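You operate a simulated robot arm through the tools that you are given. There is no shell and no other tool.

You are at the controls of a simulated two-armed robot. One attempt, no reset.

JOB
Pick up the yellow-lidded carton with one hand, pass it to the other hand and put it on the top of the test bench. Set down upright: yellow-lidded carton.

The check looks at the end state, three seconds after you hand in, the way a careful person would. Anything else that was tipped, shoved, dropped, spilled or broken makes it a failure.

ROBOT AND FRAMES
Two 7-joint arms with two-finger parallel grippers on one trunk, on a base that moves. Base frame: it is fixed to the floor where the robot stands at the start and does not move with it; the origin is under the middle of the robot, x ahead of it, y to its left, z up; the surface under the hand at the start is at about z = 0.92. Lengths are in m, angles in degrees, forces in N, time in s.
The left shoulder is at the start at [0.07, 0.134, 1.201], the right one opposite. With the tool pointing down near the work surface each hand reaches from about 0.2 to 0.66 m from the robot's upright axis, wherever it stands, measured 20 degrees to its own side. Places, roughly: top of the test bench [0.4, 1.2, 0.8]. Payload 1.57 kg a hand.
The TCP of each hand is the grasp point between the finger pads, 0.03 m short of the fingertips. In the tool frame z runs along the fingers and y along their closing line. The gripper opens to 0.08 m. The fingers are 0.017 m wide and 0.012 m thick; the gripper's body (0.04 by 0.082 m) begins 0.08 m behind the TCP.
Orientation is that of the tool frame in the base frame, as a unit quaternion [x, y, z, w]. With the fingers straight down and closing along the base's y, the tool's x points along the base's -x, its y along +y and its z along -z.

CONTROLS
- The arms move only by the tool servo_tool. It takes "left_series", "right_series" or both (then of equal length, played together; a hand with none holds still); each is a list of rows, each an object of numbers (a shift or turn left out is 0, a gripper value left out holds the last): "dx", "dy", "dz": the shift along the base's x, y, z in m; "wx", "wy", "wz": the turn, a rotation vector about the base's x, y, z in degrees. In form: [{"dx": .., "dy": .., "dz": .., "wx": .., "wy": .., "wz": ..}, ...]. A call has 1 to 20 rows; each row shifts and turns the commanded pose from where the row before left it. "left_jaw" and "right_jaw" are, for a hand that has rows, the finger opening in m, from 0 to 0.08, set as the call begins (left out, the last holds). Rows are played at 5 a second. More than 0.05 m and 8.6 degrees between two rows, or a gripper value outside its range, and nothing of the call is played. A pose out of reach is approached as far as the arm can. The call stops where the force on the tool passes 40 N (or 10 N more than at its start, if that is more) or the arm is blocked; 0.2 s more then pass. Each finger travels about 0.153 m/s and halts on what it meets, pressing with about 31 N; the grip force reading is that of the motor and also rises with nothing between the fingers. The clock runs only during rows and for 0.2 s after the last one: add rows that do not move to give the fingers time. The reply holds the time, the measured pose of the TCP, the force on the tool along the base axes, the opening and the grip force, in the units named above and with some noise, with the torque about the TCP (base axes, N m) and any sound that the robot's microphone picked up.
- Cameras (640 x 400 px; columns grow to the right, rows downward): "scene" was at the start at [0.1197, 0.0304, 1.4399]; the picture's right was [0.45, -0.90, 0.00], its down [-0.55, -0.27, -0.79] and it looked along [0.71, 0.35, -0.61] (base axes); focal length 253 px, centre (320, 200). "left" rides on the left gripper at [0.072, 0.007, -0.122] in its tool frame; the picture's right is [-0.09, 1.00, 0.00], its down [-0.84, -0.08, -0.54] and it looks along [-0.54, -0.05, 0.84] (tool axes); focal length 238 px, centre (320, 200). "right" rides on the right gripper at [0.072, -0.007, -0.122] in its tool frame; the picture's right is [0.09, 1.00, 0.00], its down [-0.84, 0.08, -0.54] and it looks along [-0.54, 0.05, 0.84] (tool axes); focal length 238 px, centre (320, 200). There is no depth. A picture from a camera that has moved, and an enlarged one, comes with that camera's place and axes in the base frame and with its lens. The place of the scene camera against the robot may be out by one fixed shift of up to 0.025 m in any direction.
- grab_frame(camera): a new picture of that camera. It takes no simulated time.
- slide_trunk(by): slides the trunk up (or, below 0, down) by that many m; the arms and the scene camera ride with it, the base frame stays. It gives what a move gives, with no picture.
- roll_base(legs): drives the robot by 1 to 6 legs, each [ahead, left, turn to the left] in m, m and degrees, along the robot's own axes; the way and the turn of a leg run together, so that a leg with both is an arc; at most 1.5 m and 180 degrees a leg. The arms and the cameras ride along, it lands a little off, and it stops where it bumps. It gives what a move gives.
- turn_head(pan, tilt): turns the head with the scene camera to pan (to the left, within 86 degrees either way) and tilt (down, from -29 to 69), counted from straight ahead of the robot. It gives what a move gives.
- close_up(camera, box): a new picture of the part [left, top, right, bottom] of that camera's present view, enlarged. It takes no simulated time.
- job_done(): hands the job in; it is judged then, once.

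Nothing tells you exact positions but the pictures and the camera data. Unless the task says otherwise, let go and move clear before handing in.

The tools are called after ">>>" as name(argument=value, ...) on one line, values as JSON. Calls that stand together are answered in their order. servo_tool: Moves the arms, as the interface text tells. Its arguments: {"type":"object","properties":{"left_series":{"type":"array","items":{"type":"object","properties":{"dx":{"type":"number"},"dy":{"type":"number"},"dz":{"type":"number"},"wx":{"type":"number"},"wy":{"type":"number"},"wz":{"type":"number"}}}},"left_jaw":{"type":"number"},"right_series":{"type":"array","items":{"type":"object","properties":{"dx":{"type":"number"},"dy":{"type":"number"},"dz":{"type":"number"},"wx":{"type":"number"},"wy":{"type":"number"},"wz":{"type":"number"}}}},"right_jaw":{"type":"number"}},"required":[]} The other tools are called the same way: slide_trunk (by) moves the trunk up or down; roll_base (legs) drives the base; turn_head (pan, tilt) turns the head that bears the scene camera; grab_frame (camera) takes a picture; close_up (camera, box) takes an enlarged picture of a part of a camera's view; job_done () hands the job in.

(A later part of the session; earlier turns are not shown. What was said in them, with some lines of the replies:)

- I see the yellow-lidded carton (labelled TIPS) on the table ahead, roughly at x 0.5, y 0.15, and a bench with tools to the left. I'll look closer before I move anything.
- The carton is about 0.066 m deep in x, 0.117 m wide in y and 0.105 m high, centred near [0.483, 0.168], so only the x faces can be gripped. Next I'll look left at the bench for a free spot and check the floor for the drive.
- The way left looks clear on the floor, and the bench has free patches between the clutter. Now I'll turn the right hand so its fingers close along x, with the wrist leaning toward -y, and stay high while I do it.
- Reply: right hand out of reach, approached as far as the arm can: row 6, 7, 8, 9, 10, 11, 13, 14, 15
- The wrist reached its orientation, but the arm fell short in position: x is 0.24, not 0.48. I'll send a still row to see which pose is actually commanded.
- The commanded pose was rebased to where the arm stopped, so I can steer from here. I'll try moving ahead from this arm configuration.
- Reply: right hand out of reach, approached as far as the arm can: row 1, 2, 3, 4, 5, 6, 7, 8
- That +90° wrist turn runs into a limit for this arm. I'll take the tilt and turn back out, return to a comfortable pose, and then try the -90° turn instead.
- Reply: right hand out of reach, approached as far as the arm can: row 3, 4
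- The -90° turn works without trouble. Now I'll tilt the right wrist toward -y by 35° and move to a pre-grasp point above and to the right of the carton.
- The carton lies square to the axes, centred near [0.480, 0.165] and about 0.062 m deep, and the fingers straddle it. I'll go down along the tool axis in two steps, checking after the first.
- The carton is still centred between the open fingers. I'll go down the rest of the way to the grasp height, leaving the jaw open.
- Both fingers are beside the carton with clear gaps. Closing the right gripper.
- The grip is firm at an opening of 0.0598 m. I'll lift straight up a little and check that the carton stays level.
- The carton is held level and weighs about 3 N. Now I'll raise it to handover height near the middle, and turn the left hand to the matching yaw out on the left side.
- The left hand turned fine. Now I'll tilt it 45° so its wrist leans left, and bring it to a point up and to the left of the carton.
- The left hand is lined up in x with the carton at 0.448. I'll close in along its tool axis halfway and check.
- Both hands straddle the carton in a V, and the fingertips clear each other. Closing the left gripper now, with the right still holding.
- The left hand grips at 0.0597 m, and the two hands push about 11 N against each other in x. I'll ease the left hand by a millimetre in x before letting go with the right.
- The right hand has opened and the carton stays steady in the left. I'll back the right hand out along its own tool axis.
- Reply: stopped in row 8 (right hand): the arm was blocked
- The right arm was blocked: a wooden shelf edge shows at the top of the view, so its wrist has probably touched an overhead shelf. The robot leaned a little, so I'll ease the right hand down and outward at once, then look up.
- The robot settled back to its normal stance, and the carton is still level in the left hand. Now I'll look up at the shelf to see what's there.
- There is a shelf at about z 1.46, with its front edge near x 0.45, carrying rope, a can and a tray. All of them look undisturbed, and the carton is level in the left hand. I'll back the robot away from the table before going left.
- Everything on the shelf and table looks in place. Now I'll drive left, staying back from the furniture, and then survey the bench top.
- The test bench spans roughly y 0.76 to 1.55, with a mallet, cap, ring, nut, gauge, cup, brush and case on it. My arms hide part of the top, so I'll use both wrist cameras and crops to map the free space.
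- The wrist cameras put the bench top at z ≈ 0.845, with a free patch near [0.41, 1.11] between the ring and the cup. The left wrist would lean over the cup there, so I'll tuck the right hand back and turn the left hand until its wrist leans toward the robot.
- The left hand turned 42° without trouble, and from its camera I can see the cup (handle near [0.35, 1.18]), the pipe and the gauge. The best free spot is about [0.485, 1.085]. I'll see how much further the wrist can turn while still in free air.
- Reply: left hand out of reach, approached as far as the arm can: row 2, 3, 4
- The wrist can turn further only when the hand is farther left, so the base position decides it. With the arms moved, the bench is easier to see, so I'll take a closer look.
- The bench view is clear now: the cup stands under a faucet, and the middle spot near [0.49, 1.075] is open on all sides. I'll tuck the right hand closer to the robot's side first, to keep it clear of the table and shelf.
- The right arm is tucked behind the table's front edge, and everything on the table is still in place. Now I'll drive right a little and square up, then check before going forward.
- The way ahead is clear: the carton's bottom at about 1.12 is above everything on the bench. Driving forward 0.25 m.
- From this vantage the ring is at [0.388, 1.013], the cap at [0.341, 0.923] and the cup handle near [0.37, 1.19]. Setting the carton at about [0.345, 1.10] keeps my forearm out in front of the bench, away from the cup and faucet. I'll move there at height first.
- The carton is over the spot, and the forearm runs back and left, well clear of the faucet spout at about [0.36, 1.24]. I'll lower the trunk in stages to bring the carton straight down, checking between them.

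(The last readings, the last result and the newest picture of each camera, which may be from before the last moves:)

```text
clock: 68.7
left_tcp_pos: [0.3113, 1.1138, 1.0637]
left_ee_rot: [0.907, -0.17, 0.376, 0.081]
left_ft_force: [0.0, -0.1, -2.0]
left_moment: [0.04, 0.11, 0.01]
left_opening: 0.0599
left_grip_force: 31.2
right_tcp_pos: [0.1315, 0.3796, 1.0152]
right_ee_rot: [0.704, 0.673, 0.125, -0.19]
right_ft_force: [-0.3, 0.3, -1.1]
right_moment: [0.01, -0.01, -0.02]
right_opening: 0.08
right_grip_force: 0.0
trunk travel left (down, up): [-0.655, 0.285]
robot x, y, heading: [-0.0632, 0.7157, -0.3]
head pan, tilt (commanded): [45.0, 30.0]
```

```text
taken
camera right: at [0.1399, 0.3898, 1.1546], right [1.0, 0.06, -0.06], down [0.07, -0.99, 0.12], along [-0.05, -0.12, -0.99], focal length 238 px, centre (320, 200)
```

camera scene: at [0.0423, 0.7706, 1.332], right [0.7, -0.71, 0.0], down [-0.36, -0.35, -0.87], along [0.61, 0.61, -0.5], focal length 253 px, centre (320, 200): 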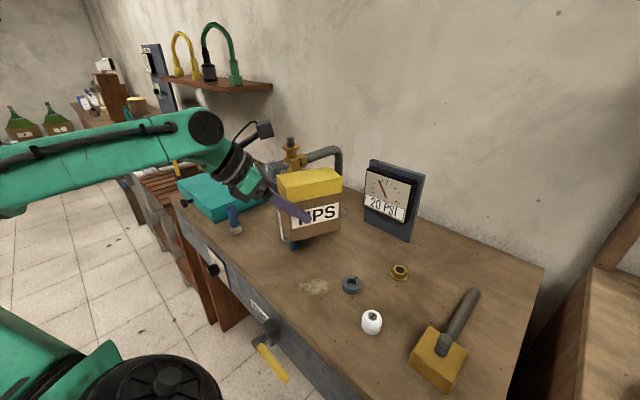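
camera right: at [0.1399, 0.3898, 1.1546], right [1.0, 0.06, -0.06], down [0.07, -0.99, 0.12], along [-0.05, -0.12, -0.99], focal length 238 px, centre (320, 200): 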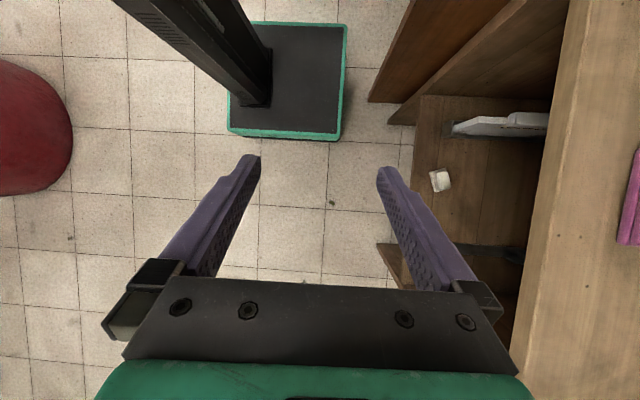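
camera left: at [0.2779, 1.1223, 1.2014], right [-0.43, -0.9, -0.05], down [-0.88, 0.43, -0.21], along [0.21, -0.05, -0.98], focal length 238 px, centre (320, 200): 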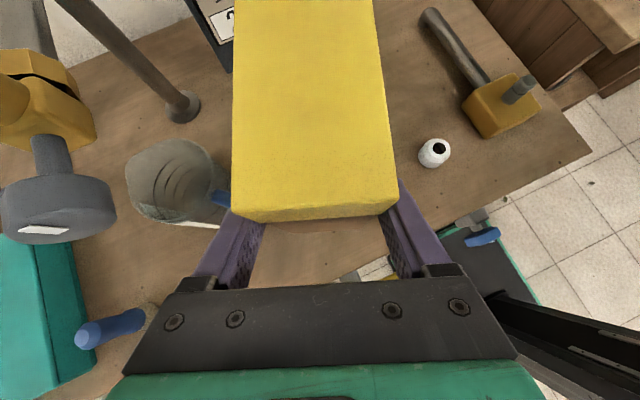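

Clearances look good on both sides. The carton's bottom is near z 1.00, so I'll lower the trunk another 0.11 m.

>>> slide_trunk(by=-0.11)

>>> turn_head(pan=45, tilt=25)

>>> grab_frame(camera="scene")

>>> grab_frame(camera="left")

```text
clock: 70.1
left_tcp_pos: [0.3117, 1.1134, 0.9554]
left_ee_rot: [0.907, -0.17, 0.376, 0.08]
left_ft_force: [0.2, -0.6, -2.6]
left_moment: [0.03, 0.07, -0.01]
left_opening: 0.0598
left_grip_force: 30.9
right_tcp_pos: [0.1318, 0.3792, 0.9043]
right_ee_rot: [0.704, 0.673, 0.124, -0.189]
right_ft_force: [0.0, 0.0, -0.7]
right_moment: [0.0, 0.01, 0.03]
right_opening: 0.08
right_grip_force: 0.0
trunk travel left (down, up): [-0.545, 0.395]
robot x, y, heading: [-0.0664, 0.7211, 0.0]
head pan, tilt (commanded): [45.0, 30.0]
```

```text
clock: 70.8
left_tcp_pos: [0.3109, 1.1137, 0.9553]
left_ee_rot: [0.908, -0.17, 0.375, 0.079]
left_ft_force: [0.5, 0.8, -2.8]
left_moment: [0.03, 0.09, -0.02]
left_opening: 0.0598
left_grip_force: 31.3
right_tcp_pos: [0.1323, 0.3792, 0.9048]
right_ee_rot: [0.704, 0.673, 0.125, -0.19]
right_ft_force: [-0.1, 1.3, -0.1]
right_moment: [0.01, 0.0, -0.01]
right_opening: 0.0799
right_grip_force: 0.1
trunk travel left (down, up): [-0.545, 0.395]
robot x, y, heading: [-0.0637, 0.7103, -0.3]
head pan, tilt (commanded): [45.0, 25.0]
```

```text
taken
camera scene: at [0.0434, 0.7718, 1.23], right [0.71, -0.71, 0.0], down [-0.3, -0.3, -0.91], along [0.64, 0.64, -0.42], focal length 253 px, centre (320, 200)
```

scene: 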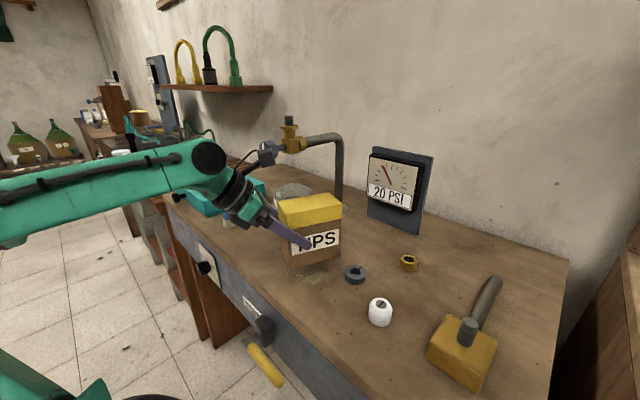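

```text
taken
camera left: at [0.2778, 1.1223, 1.0914], right [-0.43, -0.9, -0.05], down [-0.88, 0.43, -0.21], along [0.21, -0.05, -0.98], focal length 238 px, centre (320, 200)
```

left: 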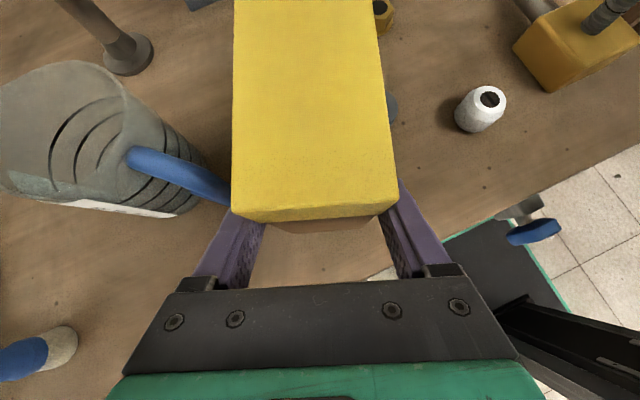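

The carton now sits about 4 cm above the bench, with the ring on one side and the cup handle on the other, each about 2 cm clear. I'll nudge it 1 cm toward the front for balance and lower it slowly with the arm, watching the force.

>>> servo_tool(left_series=[{"dx": -0.005}, {"dx": -0.005}, {"dz": -0.007}, {"dz": -0.007}, {"dz": -0.007}, {"dz": -0.007}, {}])

>>> grab_frame(camera="scene")

>>> grab_frame(camera="left")

```text
clock: 72.4
left_tcp_pos: [0.3014, 1.113, 0.9265]
left_ee_rot: [0.907, -0.171, 0.376, 0.081]
left_ft_force: [0.4, 0.1, -3.0]
left_moment: [0.02, 0.07, 0.0]
left_opening: 0.0599
left_grip_force: 31.1
right_tcp_pos: [0.1316, 0.38, 0.9052]
right_ee_rot: [0.704, 0.673, 0.124, -0.19]
right_ft_force: [0.4, 0.4, 0.2]
right_moment: [0.01, 0.0, 0.02]
right_opening: 0.0798
right_grip_force: 0.0
trunk travel left (down, up): [-0.545, 0.395]
robot x, y, heading: [-0.0624, 0.7125, -0.1]
head pan, tilt (commanded): [45.0, 25.0]
```

```text
taken
camera scene: at [0.0434, 0.7717, 1.23], right [0.71, -0.71, 0.0], down [-0.3, -0.3, -0.91], along [0.64, 0.64, -0.42], focal length 253 px, centre (320, 200)
```

scene: 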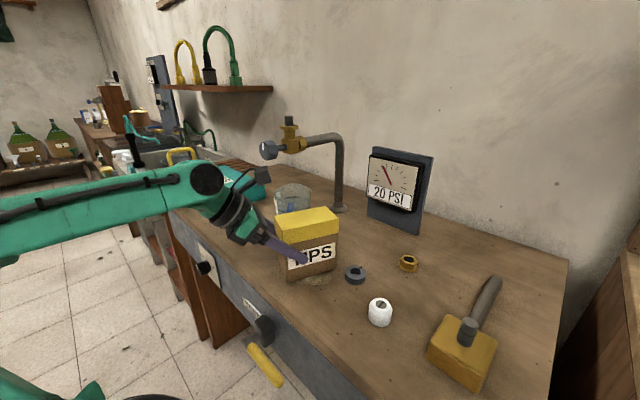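

```text
taken
camera left: at [0.2681, 1.1225, 1.0638], right [-0.43, -0.9, -0.05], down [-0.88, 0.43, -0.21], along [0.21, -0.05, -0.98], focal length 238 px, centre (320, 200)
```

left: 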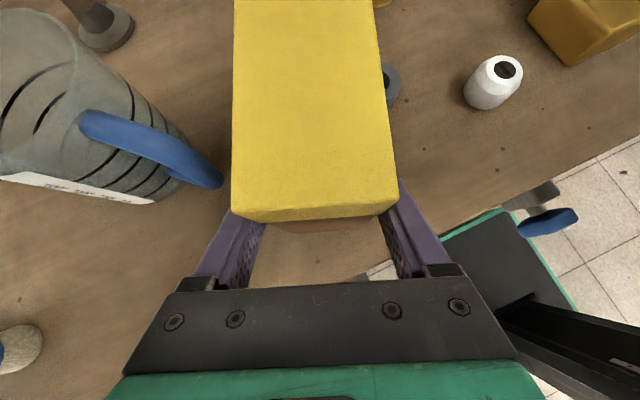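

>>> close_up(camera="scene", box=[240, 170, 400, 330])

>>> servo_tool(left_series=[{"dz": -0.003}, {"dz": -0.003}, {}])

```text
2.50 times, centred on (320, 250) of scene
camera zoom: at [0.0434, 0.7717, 1.23], right [0.71, -0.71, 0.0], down [-0.3, -0.3, -0.91], along [0.64, 0.64, -0.42], focal length 633 px, centre (320, 75)
```

zoom: 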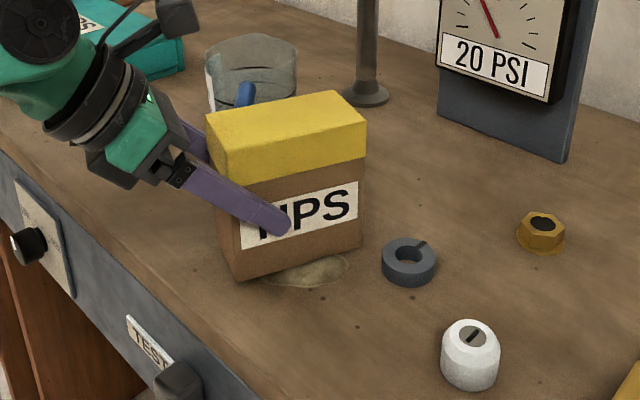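

```text
clock: 73.2
left_tcp_pos: [0.302, 1.1135, 0.9208]
left_ee_rot: [0.907, -0.171, 0.375, 0.08]
left_ft_force: [-0.4, 0.0, -3.3]
left_moment: [0.03, 0.07, -0.02]
left_opening: 0.06
left_grip_force: 30.7
right_tcp_pos: [0.131, 0.3796, 0.9049]
right_ee_rot: [0.704, 0.673, 0.124, -0.19]
right_ft_force: [-0.2, -0.1, 0.7]
right_moment: [0.02, 0.01, -0.01]
right_opening: 0.0802
right_grip_force: 0.0
trunk travel left (down, up): [-0.545, 0.395]
robot x, y, heading: [-0.0683, 0.7185, -0.2]
head pan, tilt (commanded): [45.0, 25.0]
```

>>> servo_tool(left_series=[{"dz": -0.002}, {"dz": -0.002}, {"dz": -0.002}, {}])

>>> close_up(camera="scene", box=[240, 170, 400, 330])

```text
clock: 74.2
left_tcp_pos: [0.3007, 1.1137, 0.9169]
left_ee_rot: [0.906, -0.172, 0.378, 0.078]
left_ft_force: [3.0, 2.1, 16.0]
left_moment: [0.82, -0.03, -0.13]
left_opening: 0.0599
left_grip_force: 30.9
right_tcp_pos: [0.1306, 0.3779, 0.9047]
right_ee_rot: [0.705, 0.672, 0.126, -0.189]
right_ft_force: [0.6, 0.4, -0.6]
right_moment: [0.01, 0.03, -0.01]
right_opening: 0.0801
right_grip_force: 0.1
trunk travel left (down, up): [-0.545, 0.395]
robot x, y, heading: [-0.0646, 0.7165, -0.5]
head pan, tilt (commanded): [45.0, 25.0]
```

```text
2.50 times, centred on (320, 250) of scene
camera zoom: at [0.0422, 0.7696, 1.2305], right [0.71, -0.71, 0.0], down [-0.3, -0.3, -0.91], along [0.64, 0.64, -0.42], focal length 633 px, centre (320, 75)
```

zoom: 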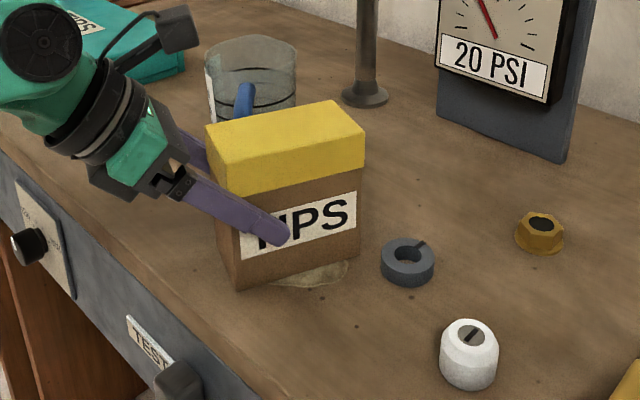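

Contact: the force went from -3 to +16 N, so the bench is at about z 0.85. I'll ease up 2 mm so the carton just rests before I open the gripper.

>>> servo_tool(left_series=[{"dz": 0.002}, {}, {}])

```text
clock: 75.0
left_tcp_pos: [0.3006, 1.1127, 0.9187]
left_ee_rot: [0.907, -0.171, 0.377, 0.079]
left_ft_force: [7.3, 4.8, 18.1]
left_moment: [0.98, -0.47, -0.11]
left_opening: 0.0599
left_grip_force: 30.8
right_tcp_pos: [0.1315, 0.3786, 0.9049]
right_ee_rot: [0.704, 0.673, 0.124, -0.189]
right_ft_force: [-0.3, 0.7, -0.8]
right_moment: [0.01, 0.02, 0.01]
right_opening: 0.0801
right_grip_force: 0.2
trunk travel left (down, up): [-0.545, 0.395]
robot x, y, heading: [-0.0641, 0.7204, -0.2]
head pan, tilt (commanded): [45.0, 25.0]
```

>>> grab_frame(camera="left")

>>> close_up(camera="scene", box=[200, 170, 360, 310])

```text
taken
camera left: at [0.2666, 1.1216, 1.0546], right [-0.43, -0.9, -0.05], down [-0.88, 0.43, -0.21], along [0.22, -0.05, -0.98], focal length 238 px, centre (320, 200)
```

left: 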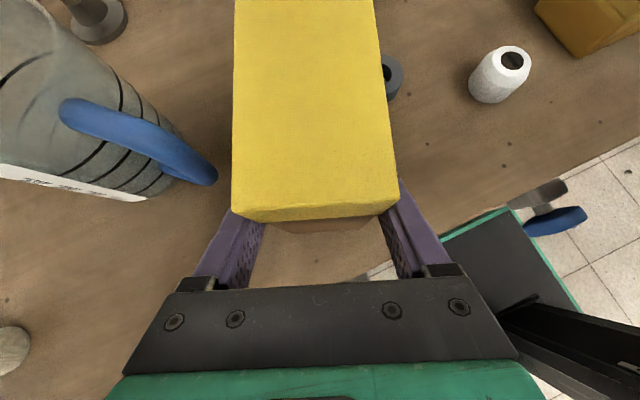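

```text
2.86 times, centred on (280, 240) of scene
camera zoom: at [0.0426, 0.7703, 1.2303], right [0.71, -0.71, 0.0], down [-0.3, -0.3, -0.91], along [0.64, 0.64, -0.42], focal length 724 px, centre (434, 86)
```

zoom: 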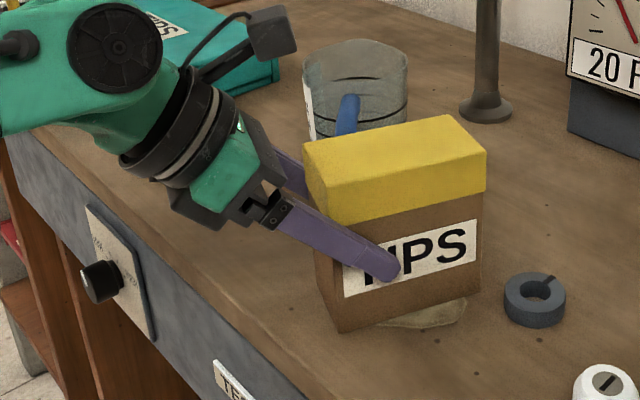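

The bench presses up through the carton's near-left corner, meaning a slight tilt in the grip. I'll ease up a bit more to bring the force down.

>>> servo_tool(left_series=[{"dz": 0.002}, {}, {}])

```text
clock: 75.8
left_tcp_pos: [0.3001, 1.1133, 0.9173]
left_ee_rot: [0.907, -0.17, 0.376, 0.079]
left_ft_force: [2.8, 3.8, 9.5]
left_moment: [0.37, -0.97, 0.38]
left_opening: 0.0598
left_grip_force: 31.2
right_tcp_pos: [0.1301, 0.3786, 0.9032]
right_ee_rot: [0.705, 0.672, 0.125, -0.188]
right_ft_force: [-0.7, 0.2, -0.3]
right_moment: [0.04, 0.02, 0.01]
right_opening: 0.0798
right_grip_force: 0.0
trunk travel left (down, up): [-0.545, 0.395]
robot x, y, heading: [-0.0632, 0.7133, -0.0]
head pan, tilt (commanded): [45.0, 25.0]
```

>>> servo_tool(left_series=[{"dz": 0.001}, {}, {}])

```text
clock: 76.6
left_tcp_pos: [0.3006, 1.1128, 0.9166]
left_ee_rot: [0.907, -0.171, 0.375, 0.082]
left_ft_force: [-0.7, 1.9, 2.2]
left_moment: [0.12, -0.28, 0.19]
left_opening: 0.0598
left_grip_force: 30.8
right_tcp_pos: [0.1307, 0.3787, 0.9046]
right_ee_rot: [0.704, 0.673, 0.125, -0.189]
right_ft_force: [0.7, -0.6, -0.5]
right_moment: [-0.01, -0.01, 0.0]
right_opening: 0.0799
right_grip_force: 0.2
trunk travel left (down, up): [-0.545, 0.395]
robot x, y, heading: [-0.0595, 0.7166, -0.3]
head pan, tilt (commanded): [45.0, 25.0]
```

The carton now rests lightly on the bench, with about 5 N on it. Opening the left gripper only partway to 0.07, to stay clear of the cup handle.

>>> servo_tool(left_series=[{}, {}, {}], left_jaw=0.07)

>>> grab_frame(camera="left")

>>> close_up(camera="scene", box=[200, 170, 360, 310])

```text
clock: 77.4
left_tcp_pos: [0.3023, 1.1133, 0.9176]
left_ee_rot: [0.907, -0.17, 0.376, 0.08]
left_ft_force: [-0.3, 0.2, 0.4]
left_moment: [0.0, 0.01, -0.01]
left_opening: 0.0698
left_grip_force: 0.1
right_tcp_pos: [0.1314, 0.3787, 0.905]
right_ee_rot: [0.704, 0.673, 0.126, -0.189]
right_ft_force: [0.2, -0.7, -0.3]
right_moment: [0.03, 0.02, 0.0]
right_opening: 0.0801
right_grip_force: 0.1
trunk travel left (down, up): [-0.545, 0.395]
robot x, y, heading: [-0.0644, 0.7139, -0.5]
head pan, tilt (commanded): [45.0, 25.0]
```

```text
taken
camera left: at [0.2678, 1.1216, 1.0556], right [-0.43, -0.9, -0.05], down [-0.88, 0.43, -0.21], along [0.21, -0.05, -0.98], focal length 238 px, centre (320, 200)
```

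left: 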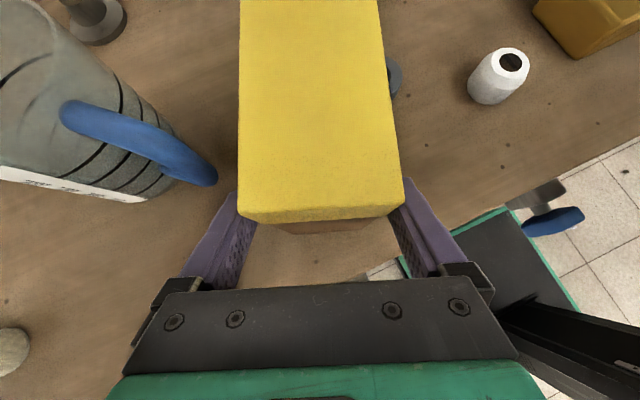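

```text
2.86 times, centred on (280, 240) of scene
camera zoom: at [0.0432, 0.7714, 1.23], right [0.71, -0.71, 0.0], down [-0.3, -0.3, -0.91], along [0.64, 0.64, -0.42], focal length 724 px, centre (434, 86)
```

zoom: 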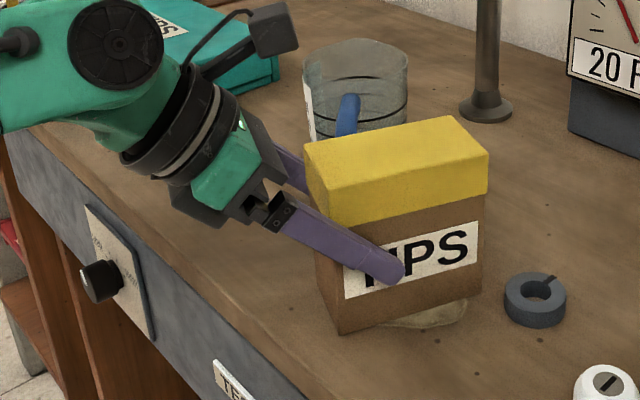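

The carton has been released and stands flat; it settled about 3 mm toward one finger. I'll centre the hand by that amount, open slightly more, and back out along the tool axis.

>>> servo_tool(left_series=[{"dx": -0.0012, "dy": -0.0027}, {}], left_jaw=0.075)

>>> grab_frame(camera="left")

```text
clock: 78.0
left_tcp_pos: [0.3001, 1.111, 0.9189]
left_ee_rot: [0.907, -0.17, 0.376, 0.081]
left_ft_force: [0.4, 0.3, 0.1]
left_moment: [0.02, 0.01, 0.03]
left_opening: 0.0748
left_grip_force: 0.1
right_tcp_pos: [0.1324, 0.3797, 0.9044]
right_ee_rot: [0.705, 0.672, 0.125, -0.189]
right_ft_force: [0.2, -0.1, 0.0]
right_moment: [0.06, 0.01, 0.01]
right_opening: 0.0801
right_grip_force: 0.1
trunk travel left (down, up): [-0.545, 0.395]
robot x, y, heading: [-0.066, 0.7189, -0.3]
head pan, tilt (commanded): [45.0, 25.0]
```

```text
taken
camera left: at [0.2667, 1.1193, 1.0559], right [-0.43, -0.9, -0.05], down [-0.88, 0.43, -0.21], along [0.21, -0.05, -0.98], focal length 238 px, centre (320, 200)
```

left: 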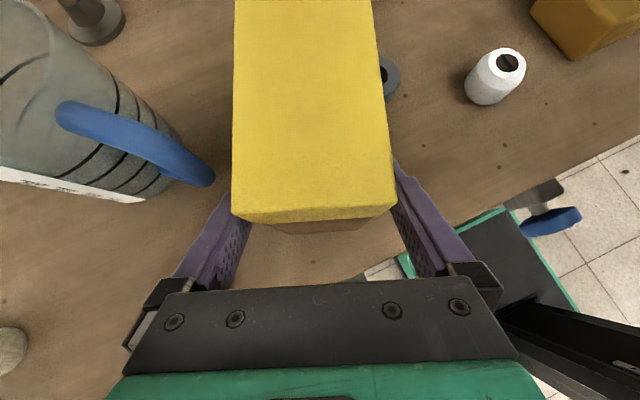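

>>> servo_tool(left_series=[{"dx": -0.0098, "dy": 0.0041, "dz": 0.0106}, {"dx": -0.0098, "dy": 0.0041, "dz": 0.0106}, {"dx": -0.0098, "dy": 0.0041, "dz": 0.0106}, {"dx": -0.0098, "dy": 0.0041, "dz": 0.0106}, {}])

>>> grab_frame(camera="left")

>>> close_up(camera="scene", box=[160, 120, 400, 320])

```text
clock: 79.2
left_tcp_pos: [0.2608, 1.1292, 0.9625]
left_ee_rot: [0.907, -0.171, 0.376, 0.079]
left_ft_force: [0.0, -0.1, 0.4]
left_moment: [-0.01, -0.02, 0.01]
left_opening: 0.0749
left_grip_force: 0.0
right_tcp_pos: [0.1325, 0.3794, 0.9054]
right_ee_rot: [0.704, 0.673, 0.125, -0.189]
right_ft_force: [0.3, 0.2, -0.8]
right_moment: [-0.02, 0.03, 0.02]
right_opening: 0.08
right_grip_force: 0.0
trunk travel left (down, up): [-0.545, 0.395]
robot x, y, heading: [-0.064, 0.7143, -0.4]
head pan, tilt (commanded): [45.0, 25.0]
```

```text
taken
camera left: at [0.2273, 1.1378, 1.099], right [-0.43, -0.9, -0.05], down [-0.88, 0.43, -0.21], along [0.21, -0.05, -0.98], focal length 238 px, centre (320, 200)
```

left: 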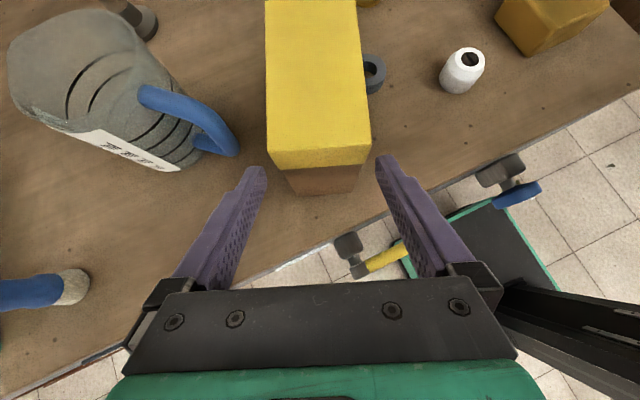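

```text
2.00 times, centred on (280, 220) of scene
camera zoom: at [0.0433, 0.7715, 1.23], right [0.71, -0.71, 0.0], down [-0.3, -0.3, -0.91], along [0.64, 0.64, -0.42], focal length 506 px, centre (400, 160)
```

zoom: 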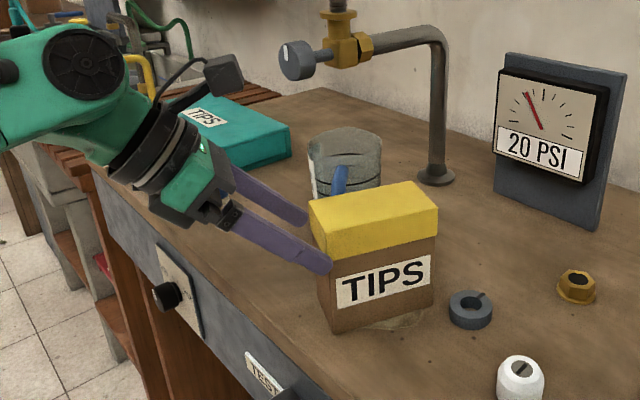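

The carton stands upright on the bench, and the fingers are free of it. I'll back the hand off further and check the whole scene.

>>> servo_tool(left_series=[{"dx": -0.0118, "dy": 0.004, "dz": 0.0127}, {"dx": -0.0118, "dy": 0.004, "dz": 0.0127}, {"dx": -0.0118, "dy": 0.004, "dz": 0.0127}, {"dx": -0.0118, "dy": 0.004, "dz": 0.0127}, {"dx": -0.0118, "dy": 0.004, "dz": 0.0127}, {"dx": -0.0118, "dy": 0.004, "dz": 0.0127}, {}])

>>> roll_base(legs=[[-0.2, 0, 0]])

>>> turn_head(pan=30, tilt=25)

>>> grab_frame(camera="scene")

>>> close_up(camera="scene", box=[180, 140, 460, 320])

>>> grab_frame(camera="left")

```text
clock: 80.8
left_tcp_pos: [0.1915, 1.1526, 1.0377]
left_ee_rot: [0.907, -0.17, 0.376, 0.08]
left_ft_force: [1.0, -0.2, 0.1]
left_moment: [0.03, -0.02, -0.04]
left_opening: 0.0748
left_grip_force: 0.1
right_tcp_pos: [0.1325, 0.3797, 0.9051]
right_ee_rot: [0.704, 0.673, 0.124, -0.19]
right_ft_force: [1.2, 0.1, 0.1]
right_moment: [0.03, 0.03, 0.02]
right_opening: 0.0801
right_grip_force: 0.0
trunk travel left (down, up): [-0.545, 0.395]
robot x, y, heading: [-0.0618, 0.7147, -0.2]
head pan, tilt (commanded): [45.0, 25.0]
```

```text
clock: 82.4
left_tcp_pos: [-0.0086, 1.152, 1.0375]
left_ee_rot: [0.907, -0.172, 0.376, 0.081]
left_ft_force: [-0.3, -0.2, 0.7]
left_moment: [0.01, -0.02, -0.03]
left_opening: 0.0753
left_grip_force: 0.2
right_tcp_pos: [-0.0689, 0.3794, 0.9043]
right_ee_rot: [0.705, 0.672, 0.125, -0.189]
right_ft_force: [-0.3, 0.5, 0.4]
right_moment: [0.0, -0.02, 0.02]
right_opening: 0.0803
right_grip_force: 0.0
trunk travel left (down, up): [-0.545, 0.395]
robot x, y, heading: [-0.2677, 0.7145, -0.5]
head pan, tilt (commanded): [45.0, 25.0]
```

```text
clock: 83.2
left_tcp_pos: [-0.0076, 1.1525, 1.0386]
left_ee_rot: [0.907, -0.172, 0.376, 0.081]
left_ft_force: [-1.1, -0.1, -0.1]
left_moment: [0.01, 0.02, -0.01]
left_opening: 0.0749
left_grip_force: 0.0
right_tcp_pos: [-0.069, 0.3797, 0.9044]
right_ee_rot: [0.705, 0.672, 0.125, -0.189]
right_ft_force: [-0.1, 0.4, -0.2]
right_moment: [0.0, -0.02, 0.01]
right_opening: 0.0803
right_grip_force: 0.1
trunk travel left (down, up): [-0.545, 0.395]
robot x, y, heading: [-0.2662, 0.7151, -0.3]
head pan, tilt (commanded): [30.0, 25.0]
```

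```text
taken
camera scene: at [-0.1423, 0.7529, 1.23], right [0.5, -0.87, 0.0], down [-0.37, -0.21, -0.91], along [0.79, 0.45, -0.42], focal length 253 px, centre (320, 200)
```

scene: 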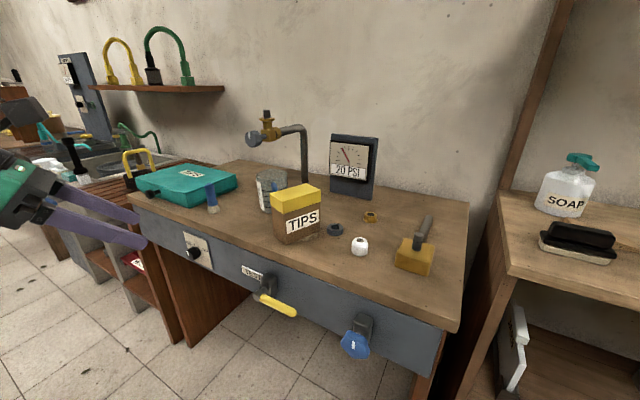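

```text
2.22 times, centred on (320, 230) of scene
camera zoom: at [-0.1423, 0.7529, 1.23], right [0.5, -0.87, 0.0], down [-0.37, -0.21, -0.91], along [0.79, 0.45, -0.42], focal length 563 px, centre (320, 133)
```

zoom: 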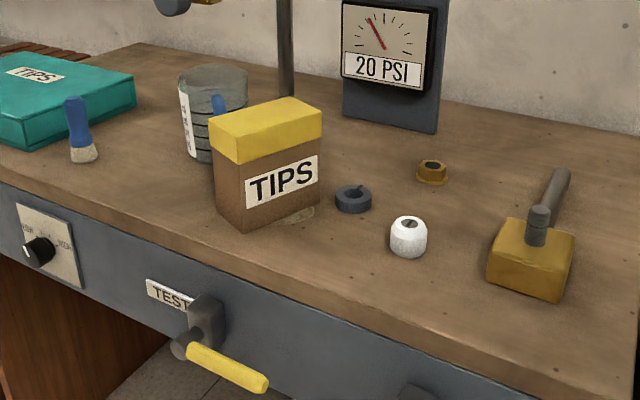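

```text
taken
camera left: at [-0.0421, 1.1616, 1.1753], right [-0.43, -0.9, -0.05], down [-0.88, 0.43, -0.21], along [0.21, -0.05, -0.98], focal length 238 px, centre (320, 200)
```

left: 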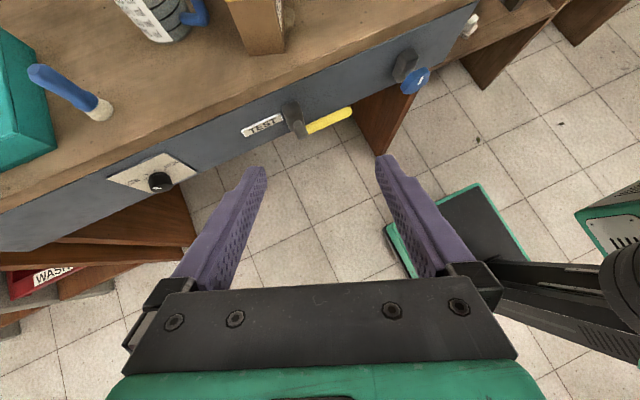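

The carton stands upright on the test bench with the cup, ring, cap, nut, gauge and mallet in their places. Both hands are empty and clear. I'm handing the job in.

>>> job_done()

```text
The job is handed in.
```

The yellow-lidded carton is standing upright on the test bench, at about [0.335, 1.10]. The right hand picked it up from the table, passed it to the left hand in mid-air, and the left hand set it down. I have handed the job in and don't know the verdict yet.

- **Bench:** In the last pictures, the cup, ring, cap, nut, gauge, faucet, mallet, brush and case are where they were. The carton has a small gap to the ring and the cup handle.
- **Shelf contact:** While backing out after the pass, the right arm was blocked, most likely by the underside of the shelf above the table. The robot leaned back briefly, and I eased the arm off at once. The rope, the PEGS can and the tray looked upright and in place afterwards. I had no picture of the shelf from before to compare, and I did not look at it again before handing in.
- **Robot:** Both hands are empty and clear, and I backed the base 0.2 m away from the bench.
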